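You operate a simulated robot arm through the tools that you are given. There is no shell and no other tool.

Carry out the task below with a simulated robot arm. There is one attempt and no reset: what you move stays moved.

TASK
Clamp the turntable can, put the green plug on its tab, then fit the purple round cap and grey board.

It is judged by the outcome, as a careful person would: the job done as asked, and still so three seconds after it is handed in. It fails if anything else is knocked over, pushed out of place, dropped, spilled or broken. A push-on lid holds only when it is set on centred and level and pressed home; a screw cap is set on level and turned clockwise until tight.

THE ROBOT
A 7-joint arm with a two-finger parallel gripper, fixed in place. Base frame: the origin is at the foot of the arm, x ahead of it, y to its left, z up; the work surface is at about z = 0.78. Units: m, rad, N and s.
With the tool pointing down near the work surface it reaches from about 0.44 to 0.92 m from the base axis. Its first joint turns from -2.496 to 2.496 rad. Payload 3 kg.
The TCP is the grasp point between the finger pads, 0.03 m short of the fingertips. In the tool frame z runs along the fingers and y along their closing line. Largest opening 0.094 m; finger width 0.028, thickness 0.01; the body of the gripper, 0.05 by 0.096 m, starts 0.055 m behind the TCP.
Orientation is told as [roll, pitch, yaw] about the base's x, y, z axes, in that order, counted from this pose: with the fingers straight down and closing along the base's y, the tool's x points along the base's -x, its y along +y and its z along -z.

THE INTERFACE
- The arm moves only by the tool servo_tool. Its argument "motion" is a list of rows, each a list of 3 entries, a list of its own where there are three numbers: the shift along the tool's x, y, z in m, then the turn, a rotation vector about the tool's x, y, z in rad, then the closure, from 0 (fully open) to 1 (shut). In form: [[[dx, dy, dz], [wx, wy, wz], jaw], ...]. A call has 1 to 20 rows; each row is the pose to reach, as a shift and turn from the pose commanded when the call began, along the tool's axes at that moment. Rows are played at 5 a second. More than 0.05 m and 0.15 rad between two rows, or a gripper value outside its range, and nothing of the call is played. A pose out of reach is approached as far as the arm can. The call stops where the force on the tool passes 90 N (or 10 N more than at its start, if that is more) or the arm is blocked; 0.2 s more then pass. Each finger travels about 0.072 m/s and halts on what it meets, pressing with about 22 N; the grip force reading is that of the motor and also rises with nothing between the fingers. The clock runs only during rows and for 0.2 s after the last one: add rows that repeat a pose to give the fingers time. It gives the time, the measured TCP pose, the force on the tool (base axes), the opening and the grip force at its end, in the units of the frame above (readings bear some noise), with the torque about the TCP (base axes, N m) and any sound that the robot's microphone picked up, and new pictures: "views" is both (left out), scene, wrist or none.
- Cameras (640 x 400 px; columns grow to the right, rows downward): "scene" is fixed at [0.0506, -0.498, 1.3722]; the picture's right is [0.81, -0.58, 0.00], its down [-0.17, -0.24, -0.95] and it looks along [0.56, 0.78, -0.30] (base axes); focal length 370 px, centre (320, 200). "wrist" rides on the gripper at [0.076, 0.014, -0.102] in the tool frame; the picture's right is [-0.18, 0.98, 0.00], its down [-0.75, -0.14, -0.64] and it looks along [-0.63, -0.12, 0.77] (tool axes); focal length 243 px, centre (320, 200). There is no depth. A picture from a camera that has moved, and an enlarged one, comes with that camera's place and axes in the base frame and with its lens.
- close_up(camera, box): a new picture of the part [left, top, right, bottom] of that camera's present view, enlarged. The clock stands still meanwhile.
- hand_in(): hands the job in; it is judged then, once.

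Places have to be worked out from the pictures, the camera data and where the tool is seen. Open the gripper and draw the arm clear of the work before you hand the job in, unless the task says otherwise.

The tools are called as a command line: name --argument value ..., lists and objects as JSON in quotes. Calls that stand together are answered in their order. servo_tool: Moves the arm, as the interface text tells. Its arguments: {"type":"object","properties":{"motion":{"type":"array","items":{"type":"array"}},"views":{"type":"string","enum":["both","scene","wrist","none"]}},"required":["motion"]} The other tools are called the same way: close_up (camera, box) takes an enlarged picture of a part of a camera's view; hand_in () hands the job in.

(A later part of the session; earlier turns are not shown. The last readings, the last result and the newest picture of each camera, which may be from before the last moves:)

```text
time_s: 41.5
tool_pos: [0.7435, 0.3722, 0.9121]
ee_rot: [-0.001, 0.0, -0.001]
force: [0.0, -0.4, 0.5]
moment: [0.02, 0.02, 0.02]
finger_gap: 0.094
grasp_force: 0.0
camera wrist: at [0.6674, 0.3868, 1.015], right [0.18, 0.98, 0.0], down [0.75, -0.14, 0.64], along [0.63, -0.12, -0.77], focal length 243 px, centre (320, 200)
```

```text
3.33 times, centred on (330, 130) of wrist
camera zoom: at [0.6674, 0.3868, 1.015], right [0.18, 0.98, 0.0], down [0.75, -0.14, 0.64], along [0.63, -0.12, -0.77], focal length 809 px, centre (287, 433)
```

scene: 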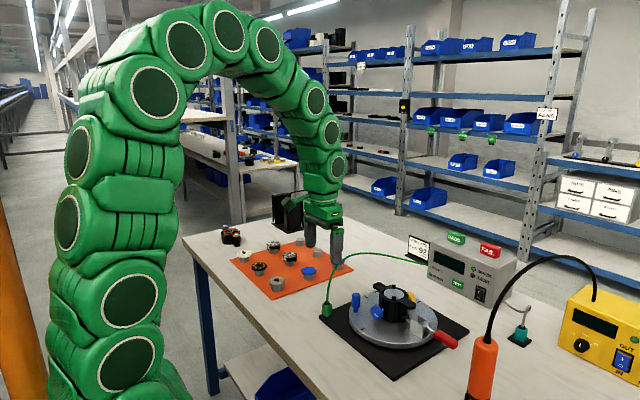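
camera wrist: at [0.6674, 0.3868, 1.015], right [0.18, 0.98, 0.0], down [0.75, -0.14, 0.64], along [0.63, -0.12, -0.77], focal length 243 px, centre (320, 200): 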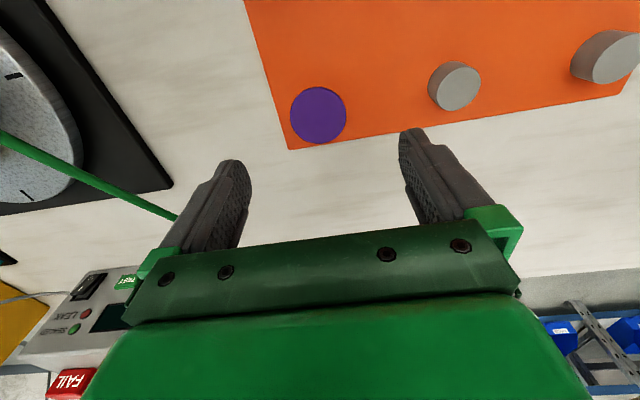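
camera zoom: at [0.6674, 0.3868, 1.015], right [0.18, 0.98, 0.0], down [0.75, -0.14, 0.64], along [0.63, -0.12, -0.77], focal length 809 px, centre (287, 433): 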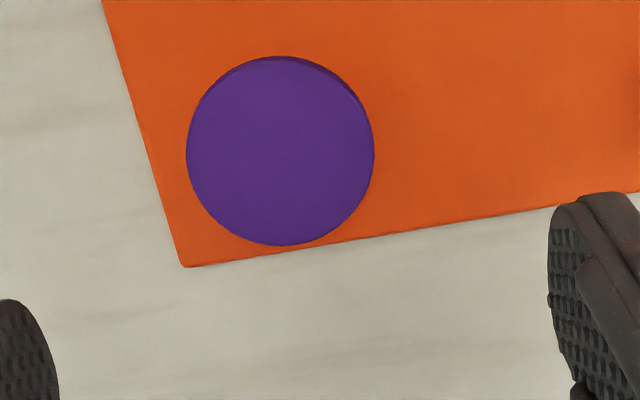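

The disc centre computes to (0.743, 0.371). I descend with the fingers straddling it to just above its level and check heights from the scene camera.

servo_tool --motion '[[[0.0005, -0.0012, 0.03], [0, 0, 0], 0], [[0.0005, -0.0012, 0.06], [0, 0, 0], 0.2], [[0.0005, -0.0012, 0.07], [0, 0, 0], 0.3], [[0.0005, -0.0012, 0.07], [0, 0, 0], 0.3]]' --views "none"

close_up --camera "scene" --box '[310, 240, 365, 285]'

close_up --camera "wrist" --box '[250, 90, 390, 200]'

```text
time_s: 42.5
tool_pos: [0.7411, 0.3709, 0.8408]
ee_rot: [-0.004, 0.003, 0.001]
force: [0.9, -0.6, 0.0]
moment: [0.02, 0.0, 0.02]
finger_gap: 0.0657
grasp_force: 0.0
```

```text
8.89 times, centred on (338, 262) of scene
camera zoom: at [0.0506, -0.498, 1.3722], right [0.81, -0.58, 0.0], down [-0.17, -0.24, -0.95], along [0.56, 0.78, -0.3], focal length 3286 px, centre (164, -356)
```

zoom: 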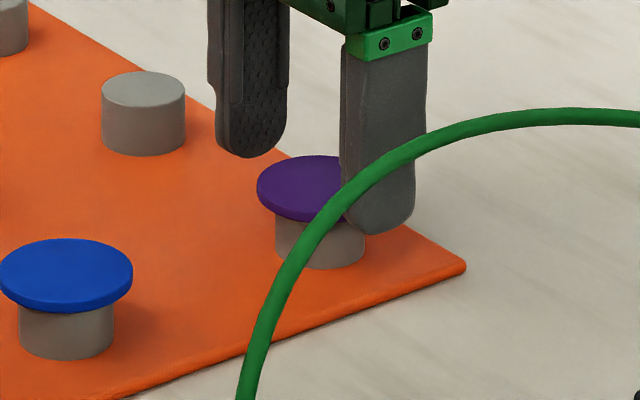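

```text
3.64 times, centred on (320, 145) of wrist
camera zoom: at [0.6651, 0.3855, 0.944], right [0.18, 0.98, 0.0], down [0.75, -0.14, 0.64], along [0.63, -0.12, -0.77], focal length 882 px, centre (320, 400)
```

zoom: 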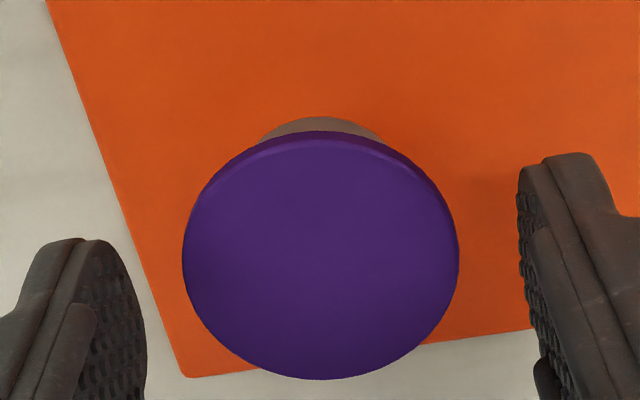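

The disc centre is about 2 mm further in x than the TCP. I adjust, lower by 1.5 mm so the tips cover most of the disc edge, and close.

servo_tool --motion '[[[-0.002, 0.0003, 0.0], [0, 0, 0], 0.3], [[-0.002, 0.0003, 0.0015], [0, 0, 0], 0.3], [[-0.002, 0.0003, 0.0015], [0, 0, 0], 0.42], [[-0.002, 0.0003, 0.0015], [0, 0, 0], 0.6], [[-0.002, 0.0003, 0.0015], [0, 0, 0], 0.8], [[-0.002, 0.0003, 0.0015], [0, 0, 0], 0.8]]' --views "none"

close_up --camera "wrist" --box '[250, 90, 390, 200]'

close_up --camera "scene" --box '[310, 240, 365, 285]'

```text
time_s: 44.0
tool_pos: [0.7447, 0.3713, 0.8404]
ee_rot: [-0.005, 0.0, -0.001]
force: [-0.5, -0.3, 1.2]
moment: [-0.04, 0.02, 0.02]
finger_gap: 0.0458
grasp_force: 22.1
```

```text
3.64 times, centred on (320, 145) of wrist
camera zoom: at [0.6673, 0.3858, 0.9425], right [0.18, 0.98, 0.0], down [0.75, -0.14, 0.64], along [0.63, -0.12, -0.77], focal length 882 px, centre (320, 400)
```

zoom: 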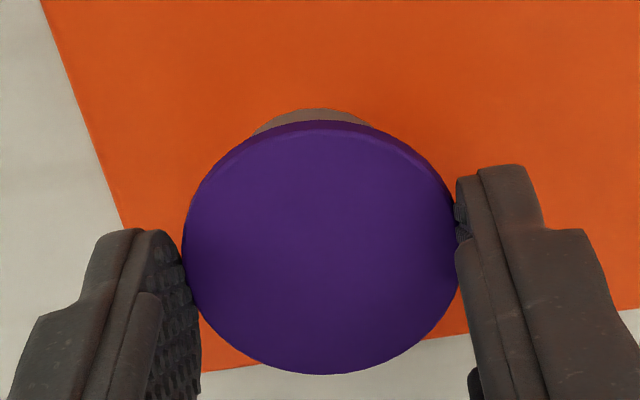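

```text
8.89 times, centred on (338, 262) of scene
camera zoom: at [0.0506, -0.498, 1.3722], right [0.81, -0.58, 0.0], down [-0.17, -0.24, -0.95], along [0.56, 0.78, -0.3], focal length 3286 px, centre (164, -356)
```

zoom: 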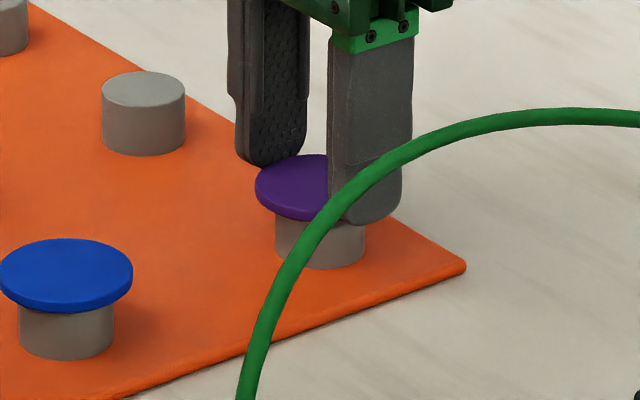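

The disc is gripped (46 mm across), centred about 1.6 mm toward the base from the TCP. I lift it and carry it high over the cable to above the can.

servo_tool --motion '[[[0, 0, -0.03], [0, 0, 0], 0.8], [[0, 0, -0.07], [0, 0, 0], 0.8], [[0, 0, -0.11], [0, 0, 0], 0.8], [[0, 0, -0.15], [0, 0, 0], 0.8], [[0.005, -0.03, -0.185], [0, 0, 0], 0.8], [[0.014, -0.07, -0.2], [0, 0, 0], 0.8], [[0.024, -0.115, -0.2], [0, 0, 0], 0.8], [[0.034, -0.16, -0.2], [0, 0, 0], 0.8], [[0.045, -0.205, -0.2], [0, 0, 0], 0.8], [[0.055, -0.25, -0.2], [0, 0, 0], 0.8], [[0.066, -0.29, -0.19], [0, 0, 0], 0.8], [[0.0741, -0.3205, -0.16], [0, 0, 0], 0.8], [[0.0741, -0.3205, -0.16], [0, 0, 0], 0.8]]'

close_up --camera "wrist" --box '[240, 70, 400, 200]'

close_up --camera "scene" --box '[340, 210, 460, 330]'

```text
time_s: 46.8
tool_pos: [0.6702, 0.0518, 1.0011]
ee_rot: [-0.002, 0.0, -0.002]
force: [0.2, -0.2, 0.2]
moment: [0.01, -0.01, 0.02]
finger_gap: 0.0462
grasp_force: 22.0
camera wrist: at [0.5935, 0.0661, 1.1038], right [0.18, 0.98, 0.0], down [0.75, -0.14, 0.64], along [0.63, -0.12, -0.77], focal length 243 px, centre (320, 200)
```

scene: 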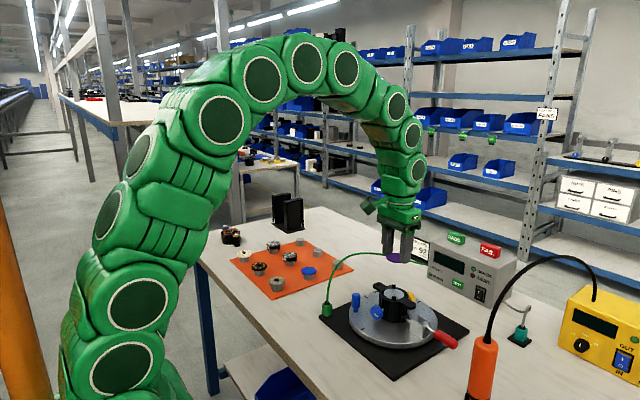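
wrist: 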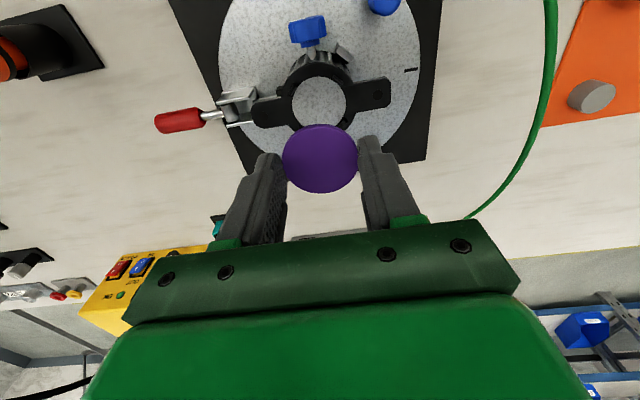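

```text
3.08 times, centred on (320, 135) of wrist
camera zoom: at [0.5935, 0.0661, 1.1038], right [0.18, 0.98, 0.0], down [0.75, -0.14, 0.64], along [0.63, -0.12, -0.77], focal length 746 px, centre (320, 400)
```

zoom: 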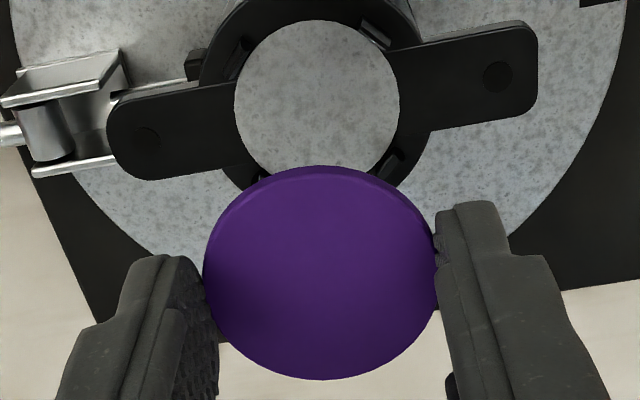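

```text
3.33 times, centred on (400, 270) of scene
camera zoom: at [0.0506, -0.498, 1.3722], right [0.81, -0.58, 0.0], down [-0.17, -0.24, -0.95], along [0.56, 0.78, -0.3], focal length 1232 px, centre (53, -33)
```

zoom: 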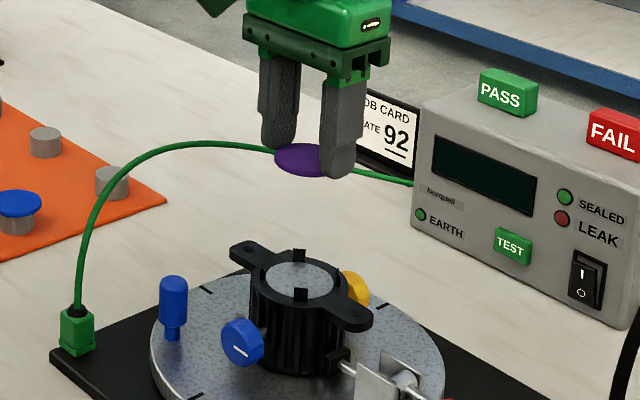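

The disc is held and the can is ahead in view. I zoom in on the clips and on the disc's levelness before going down.

close_up --camera "wrist" --box '[280, 70, 360, 130]'

close_up --camera "scene" --box '[375, 235, 420, 270]'

```text
6.67 times, centred on (320, 100) of wrist
camera zoom: at [0.5935, 0.0661, 1.1038], right [0.18, 0.98, 0.0], down [0.75, -0.14, 0.64], along [0.63, -0.12, -0.77], focal length 1618 px, centre (320, 867)
```

zoom: 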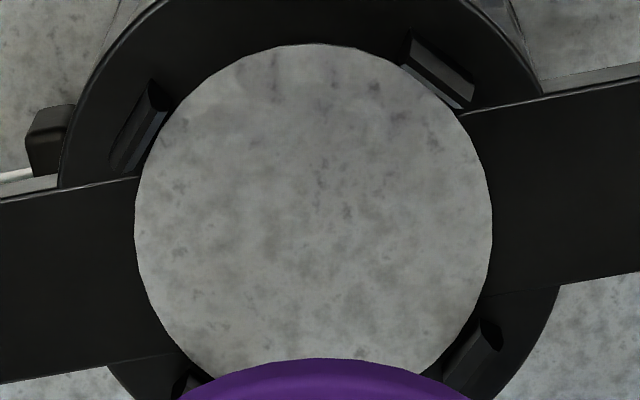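

```text
11.43 times, centred on (398, 252) of scene
camera zoom: at [0.0506, -0.498, 1.3722], right [0.81, -0.58, 0.0], down [-0.17, -0.24, -0.95], along [0.56, 0.78, -0.3], focal length 4225 px, centre (-566, -400)
```

zoom: 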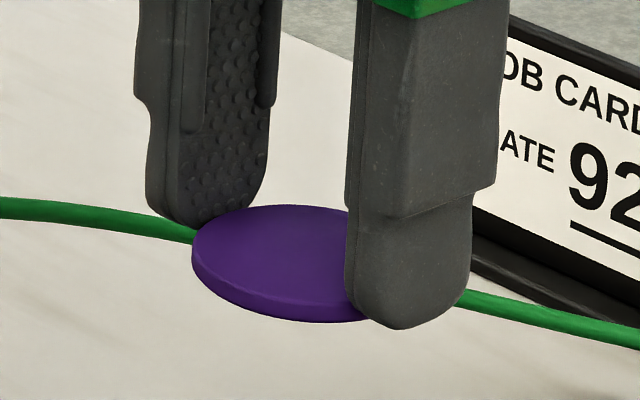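

The disc is level and held near the fingertips. I lower it to just above the clip tops, keeping the TCP at about (0.670, 0.051), and look again.

servo_tool --motion '[[[0.0002, -0.0007, 0.03], [0, 0, 0], 0.8], [[0.0002, -0.0007, 0.06], [0, 0, 0], 0.8], [[0.0002, -0.0007, 0.074], [0, 0, 0], 0.8], [[0.0002, -0.0007, 0.074], [0, 0, 0], 0.8]]' --views "none"

close_up --camera "scene" --box '[375, 265, 425, 305]'

close_up --camera "wrist" --box '[250, 90, 390, 200]'

```text
time_s: 47.8
tool_pos: [0.67, 0.0513, 0.9262]
ee_rot: [-0.003, 0.0, -0.001]
force: [0.5, -0.1, 0.0]
moment: [0.01, 0.05, 0.04]
finger_gap: 0.0459
grasp_force: 21.8
```

```text
10.00 times, centred on (400, 285) of scene
camera zoom: at [0.0506, -0.498, 1.3722], right [0.81, -0.58, 0.0], down [-0.17, -0.24, -0.95], along [0.56, 0.78, -0.3], focal length 3697 px, centre (-480, -650)
```

zoom: 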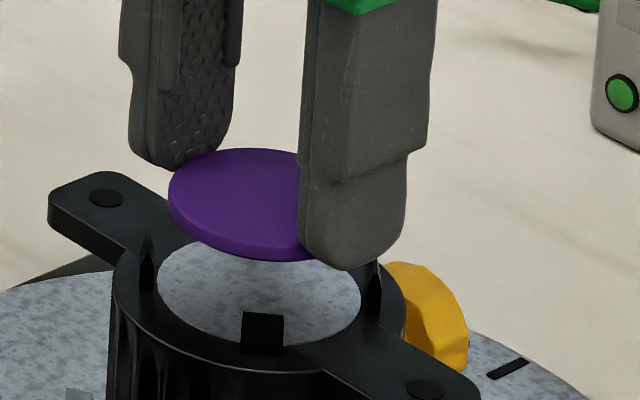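

```text
3.64 times, centred on (320, 145) of wrist
camera zoom: at [0.5936, 0.0658, 1.0292], right [0.18, 0.98, 0.0], down [0.75, -0.14, 0.64], along [0.63, -0.12, -0.77], focal length 882 px, centre (320, 400)
```

zoom: 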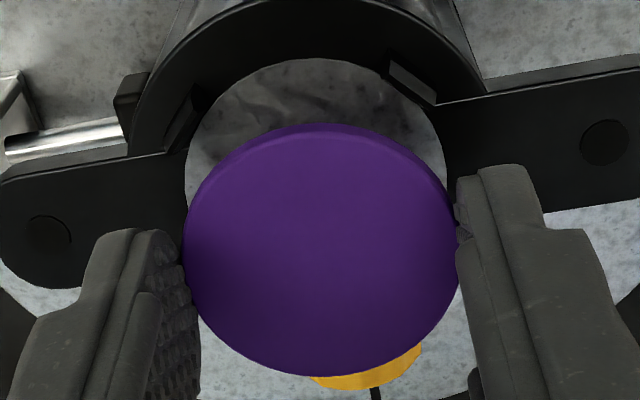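

close_up --camera "scene" --box '[388, 276, 414, 294]'

close_up --camera "wrist" --box '[290, 105, 362, 150]'

```text
16.00 times, centred on (401, 285) of scene
camera zoom: at [0.0506, -0.498, 1.3722], right [0.81, -0.58, 0.0], down [-0.17, -0.24, -0.95], along [0.56, 0.78, -0.3], focal length 5915 px, centre (-976, -1160)
```

zoom: 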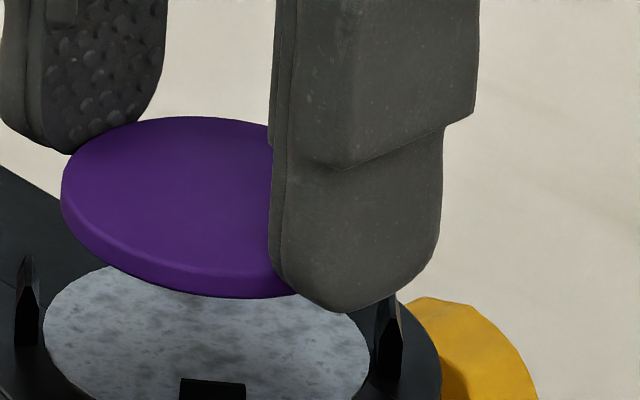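

```text
8.89 times, centred on (326, 128) of wrist
camera zoom: at [0.5936, 0.0658, 1.0292], right [0.18, 0.98, 0.0], down [0.75, -0.14, 0.64], along [0.63, -0.12, -0.77], focal length 2157 px, centre (267, 844)
```

zoom: 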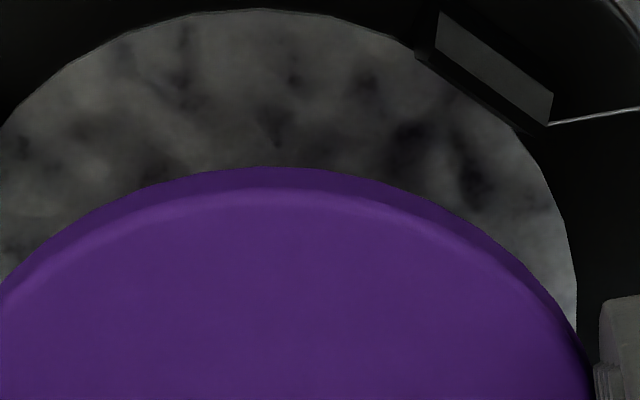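

From both views the disc centre is nearly under the TCP and about 0.5 mm from the can centre, so it should pass between the clips. I shift slightly and descend in small steps until the fingertips touch the rim.

servo_tool --motion '[[[0.0006, -0.0003, 0.006], [0, 0, 0], 0.8], [[0.0006, -0.0003, 0.012], [0, 0, 0], 0.8], [[0.0006, -0.0003, 0.016], [0, 0, 0], 0.8], [[0.0006, -0.0003, 0.016], [0, 0, 0], 0.8]]' --views "none"

close_up --camera "scene" --box '[380, 274, 420, 304]'

close_up --camera "wrist" --box '[250, 100, 390, 200]'

```text
time_s: 48.8
tool_pos: [0.6692, 0.0499, 0.9104]
ee_rot: [-0.005, 0.003, -0.001]
force: [-0.1, 0.6, -1.1]
moment: [-0.01, -0.01, -0.01]
finger_gap: 0.046
grasp_force: 22.2
```

```text
13.33 times, centred on (400, 289) of scene
camera zoom: at [0.0506, -0.498, 1.3722], right [0.81, -0.58, 0.0], down [-0.17, -0.24, -0.95], along [0.56, 0.78, -0.3], focal length 4929 px, centre (-747, -987)
```

zoom: 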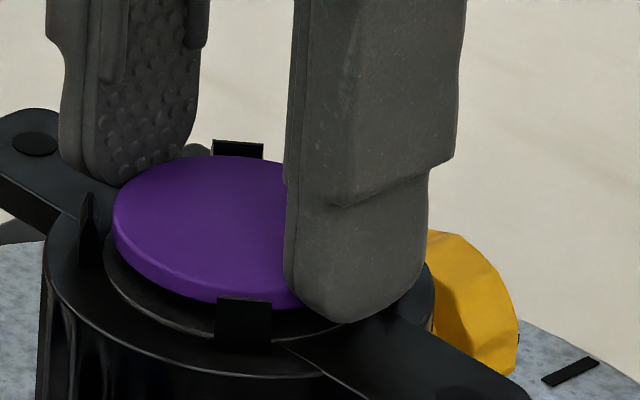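

```text
4.00 times, centred on (320, 150) of wrist
camera zoom: at [0.5925, 0.065, 1.0131], right [0.18, 0.98, 0.0], down [0.75, -0.14, 0.64], along [0.63, -0.12, -0.77], focal length 970 px, centre (320, 400)
```

zoom: 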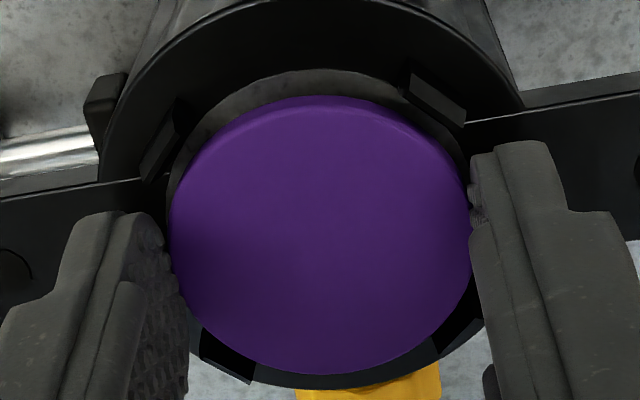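

The disc is centred between the four clips. I go down another 3 mm in 1 mm steps and check for contact.

servo_tool --motion '[[[0.0, 0.0006, 0.001], [0, 0, 0], 0.8], [[0.0, 0.0006, 0.002], [0, 0, 0], 0.8], [[0.0, 0.0006, 0.003], [0, 0, 0], 0.8]]' --views "none"

close_up --camera "scene" --box '[380, 274, 420, 304]'

```text
time_s: 49.5
tool_pos: [0.6694, 0.05, 0.9062]
ee_rot: [-0.003, 0.003, 0.001]
force: [-0.4, -0.6, -0.4]
moment: [0.03, -0.04, 0.0]
finger_gap: 0.0461
grasp_force: 21.7
```

```text
13.33 times, centred on (400, 289) of scene
camera zoom: at [0.0506, -0.498, 1.3722], right [0.81, -0.58, 0.0], down [-0.17, -0.24, -0.95], along [0.56, 0.78, -0.3], focal length 4929 px, centre (-747, -987)
```

zoom: 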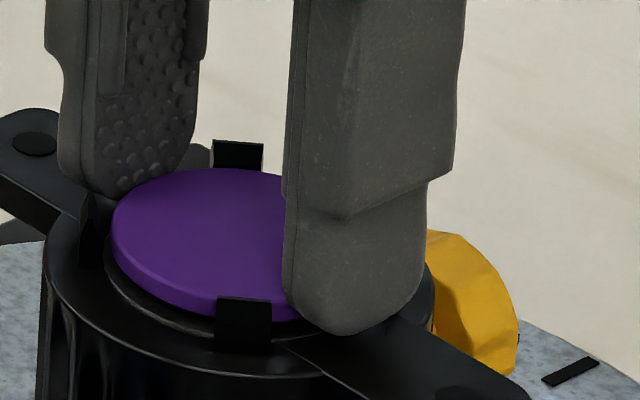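

servo_tool --motion '[[[0.0, 0.0003, 0.001], [0, 0, 0], 0.8], [[0.0, 0.0003, 0.002], [0, 0, 0], 0.8], [[0.0, 0.0003, 0.0025], [0, 0, 0], 0.8]]' --views "none"

close_up --camera "scene" --box '[380, 274, 420, 304]'

```text
time_s: 50.4
tool_pos: [0.6692, 0.0517, 0.9065]
ee_rot: [-0.002, 0.0, 0.001]
force: [-7.0, -0.5, 19.7]
moment: [0.04, 0.21, 0.06]
finger_gap: 0.046
grasp_force: 22.0
```

```text
13.33 times, centred on (400, 289) of scene
camera zoom: at [0.0506, -0.498, 1.3722], right [0.81, -0.58, 0.0], down [-0.17, -0.24, -0.95], along [0.56, 0.78, -0.3], focal length 4929 px, centre (-747, -987)
```

zoom: 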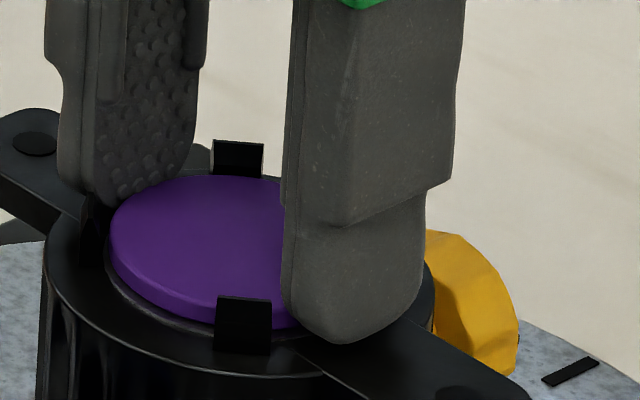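

Contact with the rim at about 20 N; the disc is right down at the plateau. I ease up half a millimetre, open the fingers slightly and rise.

servo_tool --motion '[[[0.0, 0.0, -0.0008], [0, 0, 0], 0.8], [[0.0, 0.0, -0.0008], [0, 0, 0], 0.45], [[0.0, 0.0, -0.0008], [0, 0, 0], 0.38], [[0.0, 0.0, -0.0008], [0, 0, 0], 0.38], [[0.0, 0.0, -0.03], [0, 0, 0], 0.38], [[0.0, 0.0, -0.05], [0, 0, 0], 0.38], [[0.0, 0.0, -0.05], [0, 0, 0], 0.38]]' --views "none"

close_up --camera "scene" --box '[380, 274, 420, 304]'

close_up --camera "wrist" --box '[250, 80, 390, 190]'

```text
time_s: 52.0
tool_pos: [0.6691, 0.0505, 0.9546]
ee_rot: [-0.002, 0.0, 0.0]
force: [0.6, -0.4, -0.1]
moment: [0.03, -0.01, 0.0]
finger_gap: 0.0583
grasp_force: 0.2
```

```text
13.33 times, centred on (400, 289) of scene
camera zoom: at [0.0506, -0.498, 1.3722], right [0.81, -0.58, 0.0], down [-0.17, -0.24, -0.95], along [0.56, 0.78, -0.3], focal length 4929 px, centre (-747, -987)
```

zoom: 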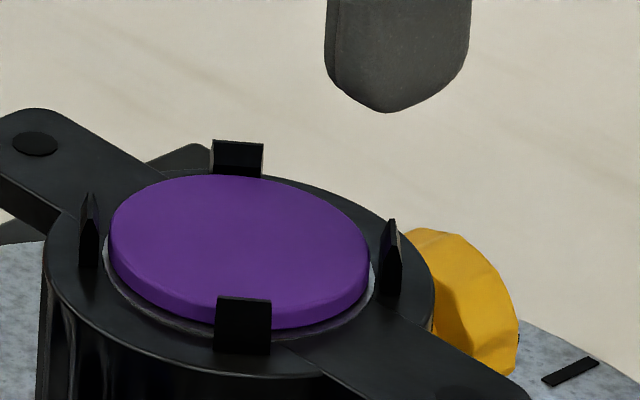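

```text
3.64 times, centred on (320, 135) of wrist
camera zoom: at [0.5927, 0.0656, 1.0582], right [0.18, 0.98, 0.0], down [0.75, -0.14, 0.64], along [0.63, -0.12, -0.77], focal length 882 px, centre (320, 436)
```

zoom: 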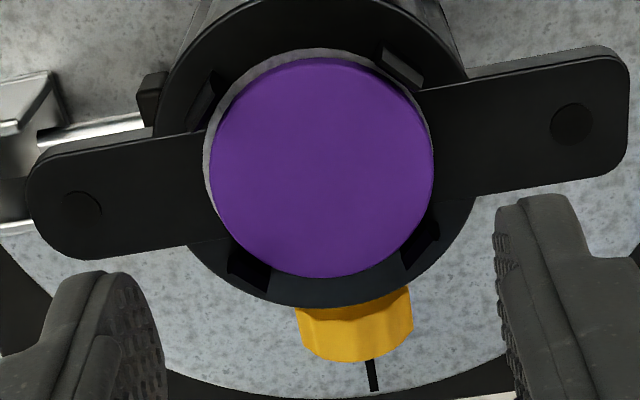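

The purple disc lies flat and centred between the clips. Next is the grey board near (0.515, 0.372); I travel high over the cable and stop above it.

servo_tool --motion '[[[0, 0, -0.045], [0, 0, 0], 0.38], [[0, 0, -0.085], [0, 0, 0], 0.38], [[0.019, 0.04, -0.085], [0, 0, 0], 0.2], [[0.038, 0.08, -0.085], [0, 0, 0], 0.1], [[0.058, 0.12, -0.085], [0, 0, 0], 0], [[0.077, 0.16, -0.085], [0, 0, 0], 0], [[0.096, 0.2, -0.085], [0, 0, 0], 0], [[0.115, 0.24, -0.085], [0, 0, 0], 0], [[0.135, 0.28, -0.085], [0, 0, 0], 0], [[0.154, 0.3215, -0.08], [0, 0, 0], 0], [[0.154, 0.3215, -0.035], [0, 0, 0], 0], [[0.154, 0.3215, 0.01], [0, 0, 0], 0], [[0.154, 0.3215, 0.045], [0, 0, 0], 0], [[0.154, 0.3215, 0.045], [0, 0, 0], 0]]'

close_up --camera "wrist" --box '[250, 70, 390, 190]'

```text
time_s: 55.0
tool_pos: [0.5158, 0.3718, 0.9093]
ee_rot: [-0.001, 0.0, 0.002]
force: [0.9, 1.2, 0.3]
moment: [0.06, 0.0, 0.0]
finger_gap: 0.0939
grasp_force: 0.1
camera wrist: at [0.4384, 0.3866, 1.0119], right [0.18, 0.98, 0.0], down [0.75, -0.14, 0.64], along [0.63, -0.12, -0.77], focal length 243 px, centre (320, 200)
```

scene: 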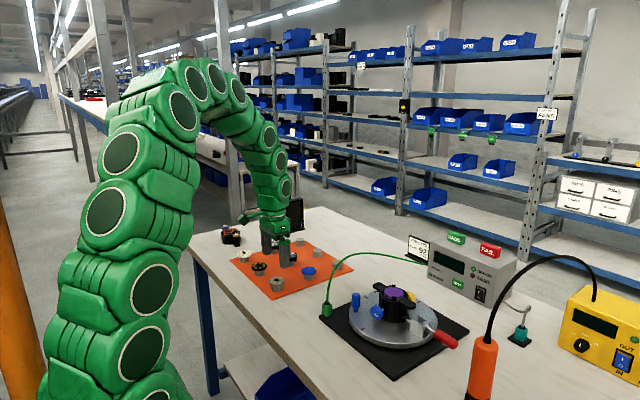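
wrist: 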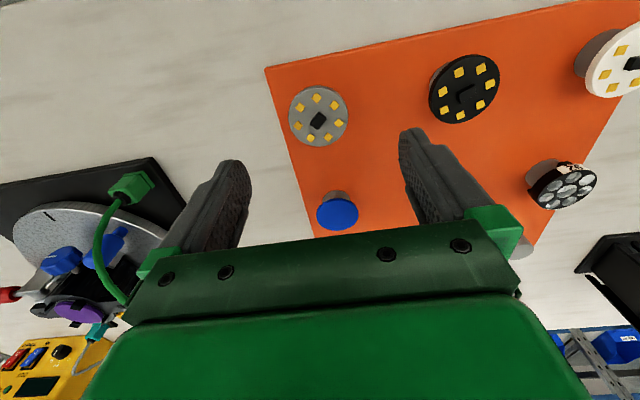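

```text
3.33 times, centred on (320, 130) of wrist
camera zoom: at [0.4384, 0.3866, 1.0119], right [0.18, 0.98, 0.0], down [0.75, -0.14, 0.64], along [0.63, -0.12, -0.77], focal length 809 px, centre (320, 433)
```

zoom: 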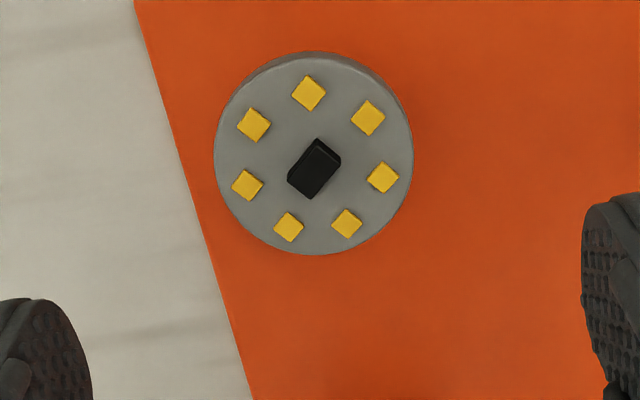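

The board computes to centre (0.514, 0.3707), about 48 mm across. I align and descend so the fingertips end slightly above its lower edge, fingers still open.

servo_tool --motion '[[[0.0015, -0.0011, 0.03], [0, 0, 0], 0.1], [[0.0015, -0.0011, 0.055], [0, 0, 0], 0.25], [[0.0015, -0.0011, 0.0645], [0, 0, 0], 0.3], [[0.0015, -0.0011, 0.0645], [0, 0, 0], 0.3]]' --views "none"

close_up --camera "wrist" --box '[250, 90, 390, 200]'

close_up --camera "scene" --box '[255, 260, 305, 300]'

```text
time_s: 56.0
tool_pos: [0.5143, 0.3707, 0.8441]
ee_rot: [-0.003, 0.0, 0.0]
force: [0.0, -0.1, 0.2]
moment: [-0.01, 0.0, -0.02]
finger_gap: 0.0658
grasp_force: 0.3
```

```text
3.64 times, centred on (320, 145) of wrist
camera zoom: at [0.4372, 0.3857, 0.947], right [0.18, 0.98, 0.0], down [0.75, -0.14, 0.64], along [0.63, -0.12, -0.77], focal length 882 px, centre (320, 400)
```

zoom: 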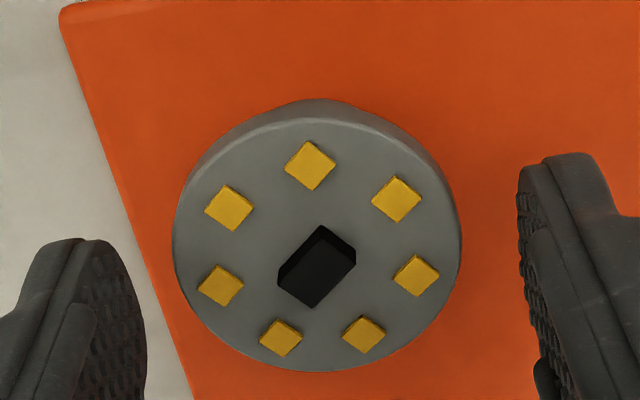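

```text
10.00 times, centred on (280, 280) of scene
camera zoom: at [0.0506, -0.498, 1.3722], right [0.81, -0.58, 0.0], down [-0.17, -0.24, -0.95], along [0.56, 0.78, -0.3], focal length 3697 px, centre (720, -600)
```

zoom: 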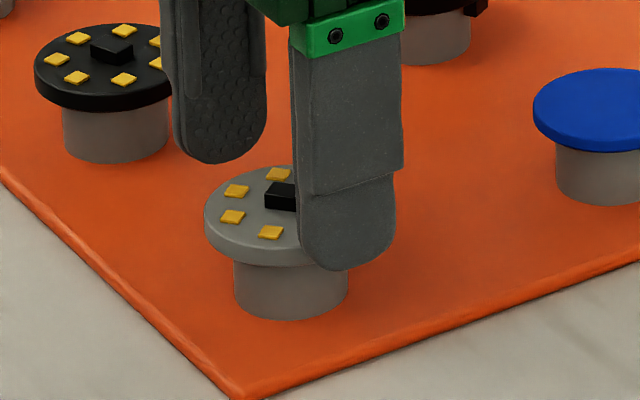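

The board is centred within 1 mm. I lower another 1.3 mm and close on it.

servo_tool --motion '[[[-0.0002, -0.0006, 0.0013], [0, 0, 0], 0.3], [[-0.0002, -0.0006, 0.0013], [0, 0, 0], 0.4], [[-0.0002, -0.0006, 0.0013], [0, 0, 0], 0.6], [[-0.0002, -0.0006, 0.0013], [0, 0, 0], 0.8], [[-0.0002, -0.0006, 0.0013], [0, 0, 0], 0.8]]' --views "none"

close_up --camera "wrist" --box '[250, 90, 390, 200]'

close_up --camera "scene" --box '[255, 260, 305, 300]'

```text
time_s: 57.1
tool_pos: [0.514, 0.3703, 0.8434]
ee_rot: [-0.003, 0.0, -0.002]
force: [0.2, 0.2, -0.1]
moment: [0.01, -0.01, -0.03]
finger_gap: 0.0482
grasp_force: 22.6
```

```text
3.64 times, centred on (320, 145) of wrist
camera zoom: at [0.4372, 0.3849, 0.9461], right [0.18, 0.98, 0.0], down [0.75, -0.14, 0.64], along [0.63, -0.12, -0.77], focal length 882 px, centre (320, 400)
```

zoom: 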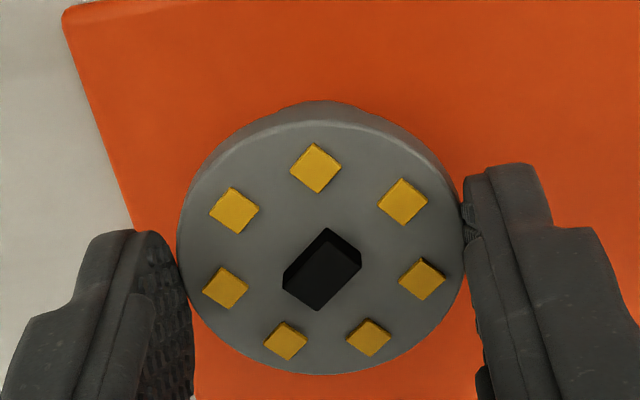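

```text
10.00 times, centred on (280, 280) of scene
camera zoom: at [0.0506, -0.498, 1.3722], right [0.81, -0.58, 0.0], down [-0.17, -0.24, -0.95], along [0.56, 0.78, -0.3], focal length 3697 px, centre (720, -600)
```

zoom: 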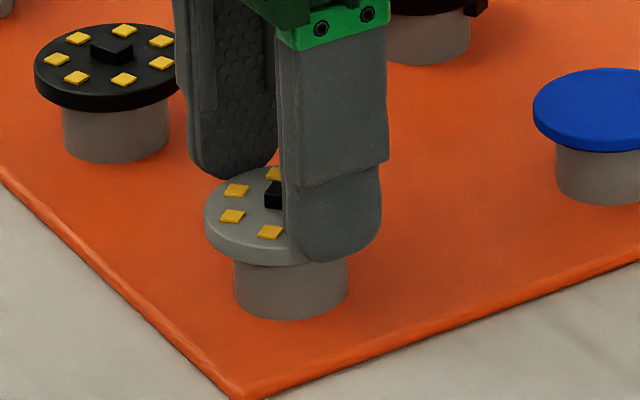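

The board is gripped at 48.2 mm, centred on the TCP. I lift it and carry it over to the can at a safe height.

servo_tool --motion '[[[0, 0, -0.03], [0, 0, 0], 0.8], [[0, 0, -0.07], [0, 0, 0], 0.8], [[0, 0, -0.11], [0, 0, 0], 0.8], [[0, 0, -0.155], [0, 0, 0], 0.8], [[0, 0, -0.2], [0, 0, 0], 0.8], [[-0.019, -0.04, -0.2], [0, 0, 0], 0.8], [[-0.039, -0.08, -0.2], [0, 0, 0], 0.8], [[-0.058, -0.12, -0.2], [0, 0, 0], 0.8], [[-0.078, -0.16, -0.2], [0, 0, 0], 0.8], [[-0.097, -0.2, -0.2], [0, 0, 0], 0.8], [[-0.116, -0.24, -0.2], [0, 0, 0], 0.8], [[-0.136, -0.28, -0.2], [0, 0, 0], 0.8], [[-0.155, -0.3193, -0.19], [0, 0, 0], 0.8], [[-0.155, -0.3193, -0.145], [0, 0, 0], 0.8], [[-0.155, -0.3193, -0.105], [0, 0, 0], 0.8], [[-0.155, -0.3193, -0.105], [0, 0, 0], 0.8]]'

close_up --camera "wrist" --box '[250, 80, 390, 190]'

close_up --camera "scene" --box '[375, 255, 425, 305]'

```text
time_s: 60.5
tool_pos: [0.6684, 0.0515, 0.9493]
ee_rot: [-0.002, -0.001, 0.0]
force: [-0.4, -0.1, -1.4]
moment: [-0.01, 0.02, -0.03]
finger_gap: 0.0483
grasp_force: 21.6
camera wrist: at [0.5917, 0.0659, 1.0517], right [0.18, 0.98, 0.0], down [0.75, -0.14, 0.64], along [0.63, -0.12, -0.77], focal length 243 px, centre (320, 200)
```

scene: 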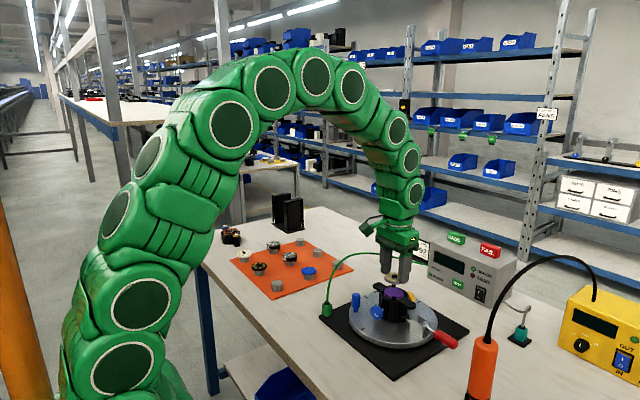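
wrist: 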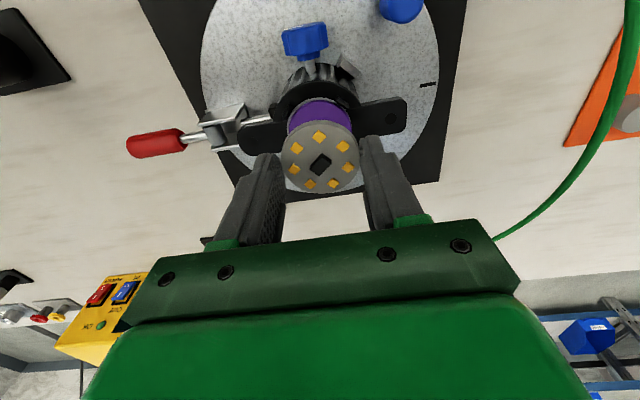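

```text
3.64 times, centred on (320, 135) of wrist
camera zoom: at [0.5917, 0.0659, 1.0517], right [0.18, 0.98, 0.0], down [0.75, -0.14, 0.64], along [0.63, -0.12, -0.77], focal length 882 px, centre (320, 436)
```

zoom: 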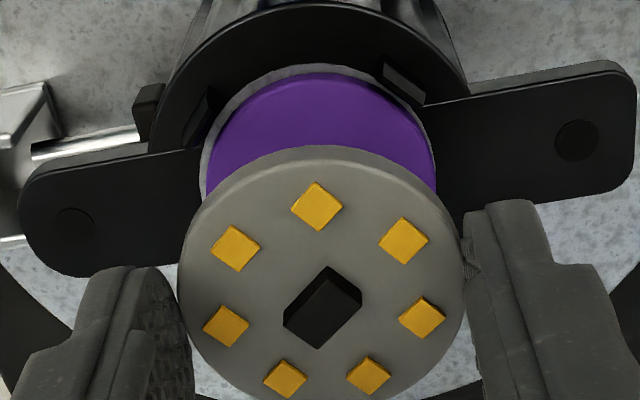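

```text
8.00 times, centred on (400, 280) of scene
camera zoom: at [0.0506, -0.498, 1.3722], right [0.81, -0.58, 0.0], down [-0.17, -0.24, -0.95], along [0.56, 0.78, -0.3], focal length 2957 px, centre (-320, -440)
```

zoom: 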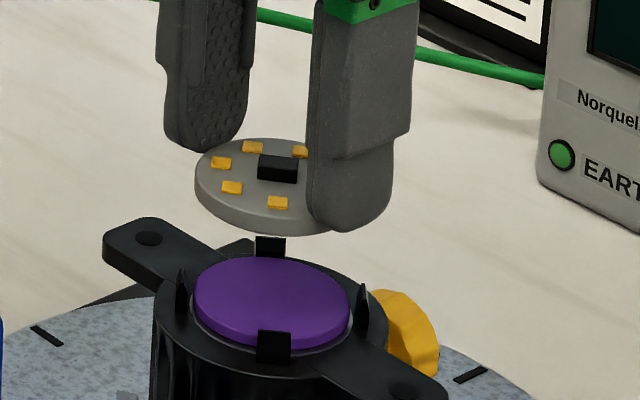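

The ear holes put the can centre at about (0.668, 0.0513), and the TCP is at (0.6684, 0.0515). I lower to just above the clip tops and check the alignment closely.

servo_tool --motion '[[[0.0, 0.0, 0.012], [0, 0, 0], 0.8], [[0.0, 0.0, 0.026], [0, 0, 0], 0.8], [[0.0, 0.0, 0.026], [0, 0, 0], 0.8]]' --views "none"

close_up --camera "wrist" --box '[265, 95, 375, 190]'

close_up --camera "scene" --box '[380, 272, 420, 302]'

```text
time_s: 61.4
tool_pos: [0.6681, 0.0522, 0.9232]
ee_rot: [-0.002, 0.0, 0.001]
force: [0.7, 0.3, -0.4]
moment: [0.04, 0.0, 0.02]
finger_gap: 0.048
grasp_force: 22.2
```

```text
4.21 times, centred on (320, 142) of wrist
camera zoom: at [0.5918, 0.066, 1.0256], right [0.18, 0.98, 0.0], down [0.75, -0.14, 0.64], along [0.63, -0.12, -0.77], focal length 1022 px, centre (320, 442)
```

zoom: 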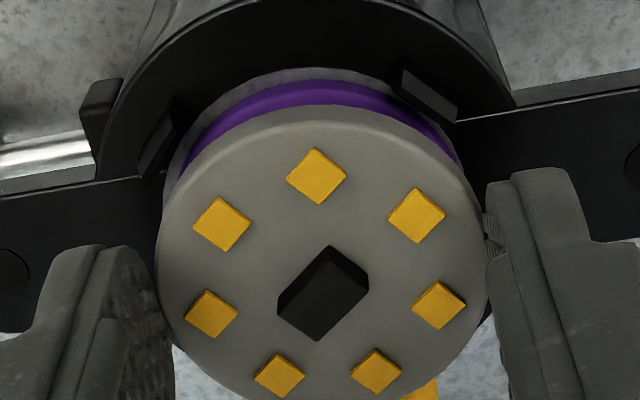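

```text
13.33 times, centred on (400, 287) of scene
camera zoom: at [0.0506, -0.498, 1.3722], right [0.81, -0.58, 0.0], down [-0.17, -0.24, -0.95], along [0.56, 0.78, -0.3], focal length 4929 px, centre (-747, -960)
```

zoom: 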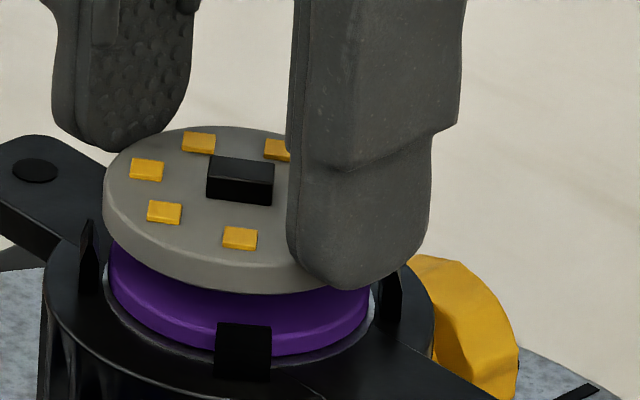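

The board is nearly centred; I shift y by about -0.8 mm and lower 6 mm in small steps into the clips' lead-in, watching the force.

servo_tool --motion '[[[0.0, -0.0008, 0.0], [0, 0, 0], 0.8], [[0.0, -0.0008, 0.002], [0, 0, 0], 0.8], [[0.0, -0.0008, 0.004], [0, 0, 0], 0.8], [[0.0, -0.0008, 0.006], [0, 0, 0], 0.8]]' --views "none"

close_up --camera "wrist" --box '[265, 95, 375, 190]'

close_up --camera "scene" --box '[380, 272, 420, 302]'

```text
time_s: 62.4
tool_pos: [0.6699, 0.0506, 0.9165]
ee_rot: [-0.003, 0.001, 0.0]
force: [-0.2, -0.2, -0.9]
moment: [0.02, 0.02, 0.02]
finger_gap: 0.0481
grasp_force: 22.1
```

```text
4.21 times, centred on (320, 142) of wrist
camera zoom: at [0.5923, 0.0651, 1.0198], right [0.18, 0.98, 0.0], down [0.75, -0.14, 0.64], along [0.63, -0.12, -0.77], focal length 1022 px, centre (320, 442)
```

zoom: 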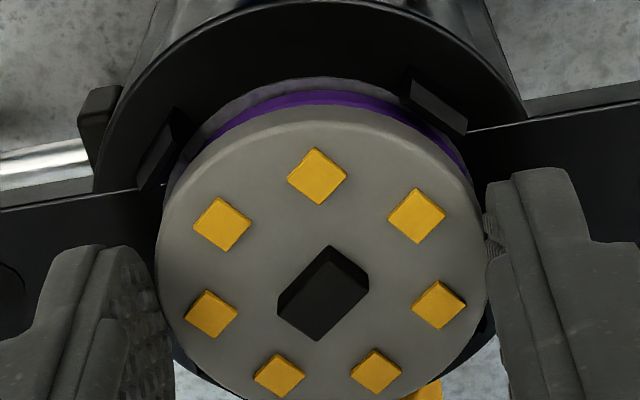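

```text
13.33 times, centred on (400, 287) of scene
camera zoom: at [0.0506, -0.498, 1.3722], right [0.81, -0.58, 0.0], down [-0.17, -0.24, -0.95], along [0.56, 0.78, -0.3], focal length 4929 px, centre (-747, -960)
```

zoom: 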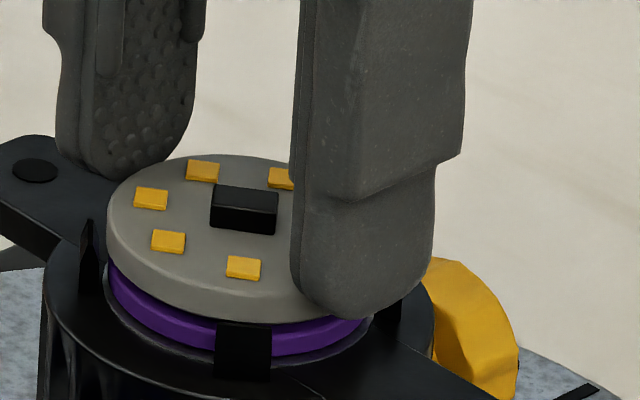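

No contact; the board sits right at the clip tops and looks centred. I continue down in 1 mm steps.

servo_tool --motion '[[[0.0, 0.0, 0.001], [0, 0, 0], 0.8], [[0.0, 0.0, 0.002], [0, 0, 0], 0.8], [[0.0, 0.0, 0.003], [0, 0, 0], 0.8]]' --views "none"

close_up --camera "scene" --box '[380, 272, 420, 302]'

```text
time_s: 63.1
tool_pos: [0.6695, 0.0504, 0.9142]
ee_rot: [-0.001, -0.001, -0.001]
force: [-0.8, 0.6, 4.2]
moment: [0.06, 0.05, -0.01]
finger_gap: 0.0483
grasp_force: 22.2
```

```text
13.33 times, centred on (400, 287) of scene
camera zoom: at [0.0506, -0.498, 1.3722], right [0.81, -0.58, 0.0], down [-0.17, -0.24, -0.95], along [0.56, 0.78, -0.3], focal length 4929 px, centre (-747, -960)
```

zoom: 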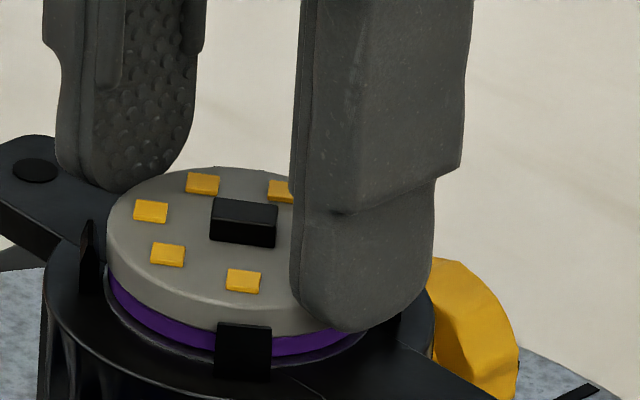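

The board is touching the purple disc (4 N). I press about 1.5 mm more while still gripping it, to seat it home.

servo_tool --motion '[[[0.0, 0.0, 0.0008], [0, 0, 0], 0.8], [[0.0, 0.0, 0.0016], [0, 0, 0], 0.8], [[0.0, 0.0, 0.0016], [0, 0, 0], 0.8]]' --views "none"

close_up --camera "scene" --box '[380, 272, 420, 302]'

```text
time_s: 64.0
tool_pos: [0.67, 0.0507, 0.913]
ee_rot: [-0.004, 0.001, 0.0]
force: [0.8, -1.5, 16.4]
moment: [-0.04, -0.05, 0.07]
finger_gap: 0.0481
grasp_force: 22.3
```

```text
13.33 times, centred on (400, 287) of scene
camera zoom: at [0.0506, -0.498, 1.3722], right [0.81, -0.58, 0.0], down [-0.17, -0.24, -0.95], along [0.56, 0.78, -0.3], focal length 4929 px, centre (-747, -960)
```

zoom: 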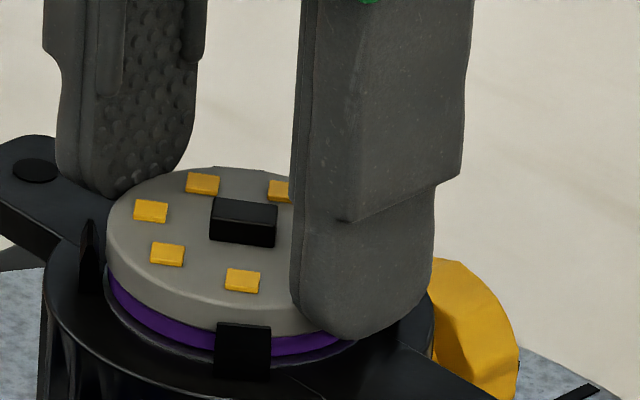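

Contact is firm at 16 N. I ease off, open slightly and rise to inspect the board.

servo_tool --motion '[[[0.0, 0.0, -0.0006], [0, 0, 0], 0.8], [[0.0, 0.0, -0.0006], [0, 0, 0], 0.44], [[0.0, 0.0, -0.0006], [0, 0, 0], 0.36], [[0.0, 0.0, -0.0006], [0, 0, 0], 0.36], [[0.0, 0.0, -0.03], [0, 0, 0], 0.36], [[0.0, 0.0, -0.06], [0, 0, 0], 0.36], [[0.0, 0.0, -0.06], [0, 0, 0], 0.36]]'

close_up --camera "scene" --box '[380, 272, 420, 302]'

close_up --camera "wrist" --box '[260, 70, 380, 170]'

```text
time_s: 65.5
tool_pos: [0.667, 0.0498, 0.9717]
ee_rot: [-0.004, 0.002, -0.001]
force: [0.3, 0.9, 0.6]
moment: [0.0, -0.01, 0.02]
finger_gap: 0.0602
grasp_force: 0.1
camera wrist: at [0.5917, 0.0649, 1.0753], right [0.18, 0.98, 0.0], down [0.75, -0.14, 0.64], along [0.63, -0.12, -0.77], focal length 243 px, centre (320, 200)
```

scene: 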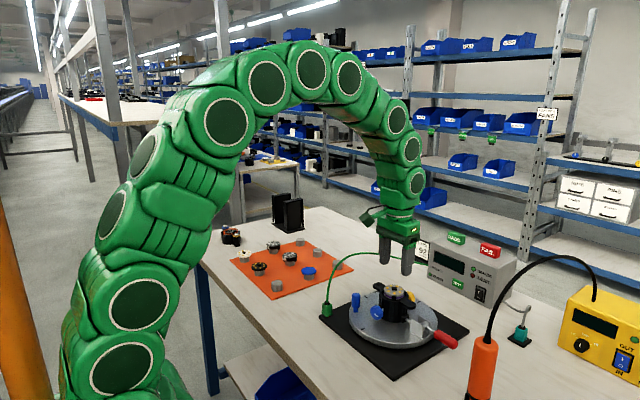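
wrist: 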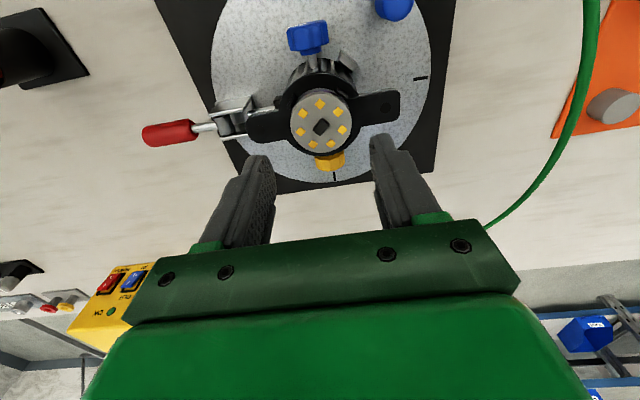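

```text
13.33 times, centred on (400, 287) of scene
camera zoom: at [0.0506, -0.498, 1.3722], right [0.81, -0.58, 0.0], down [-0.17, -0.24, -0.95], along [0.56, 0.78, -0.3], focal length 4929 px, centre (-747, -960)
```

zoom: 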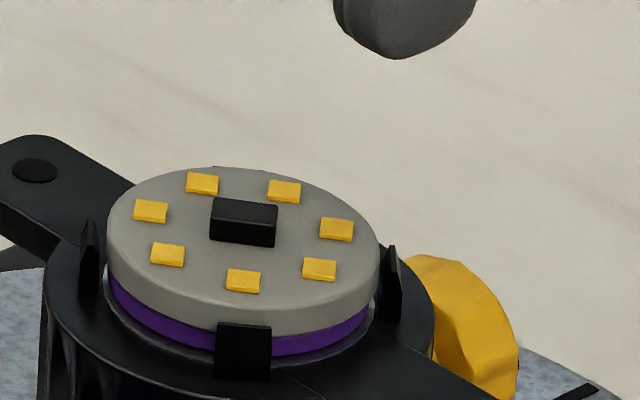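

```text
4.00 times, centred on (320, 120) of wrist
camera zoom: at [0.5917, 0.0649, 1.0753], right [0.18, 0.98, 0.0], down [0.75, -0.14, 0.64], along [0.63, -0.12, -0.77], focal length 970 px, centre (320, 520)
```

zoom: 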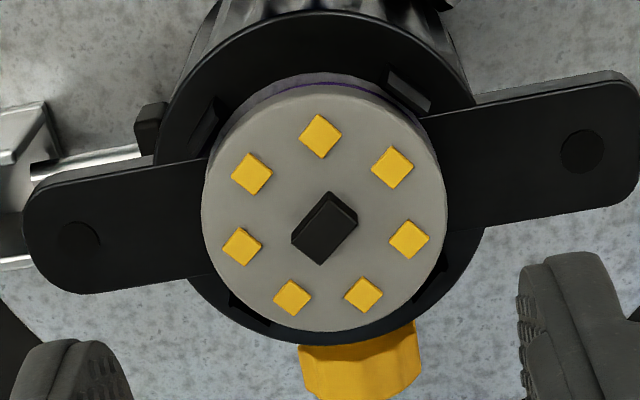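

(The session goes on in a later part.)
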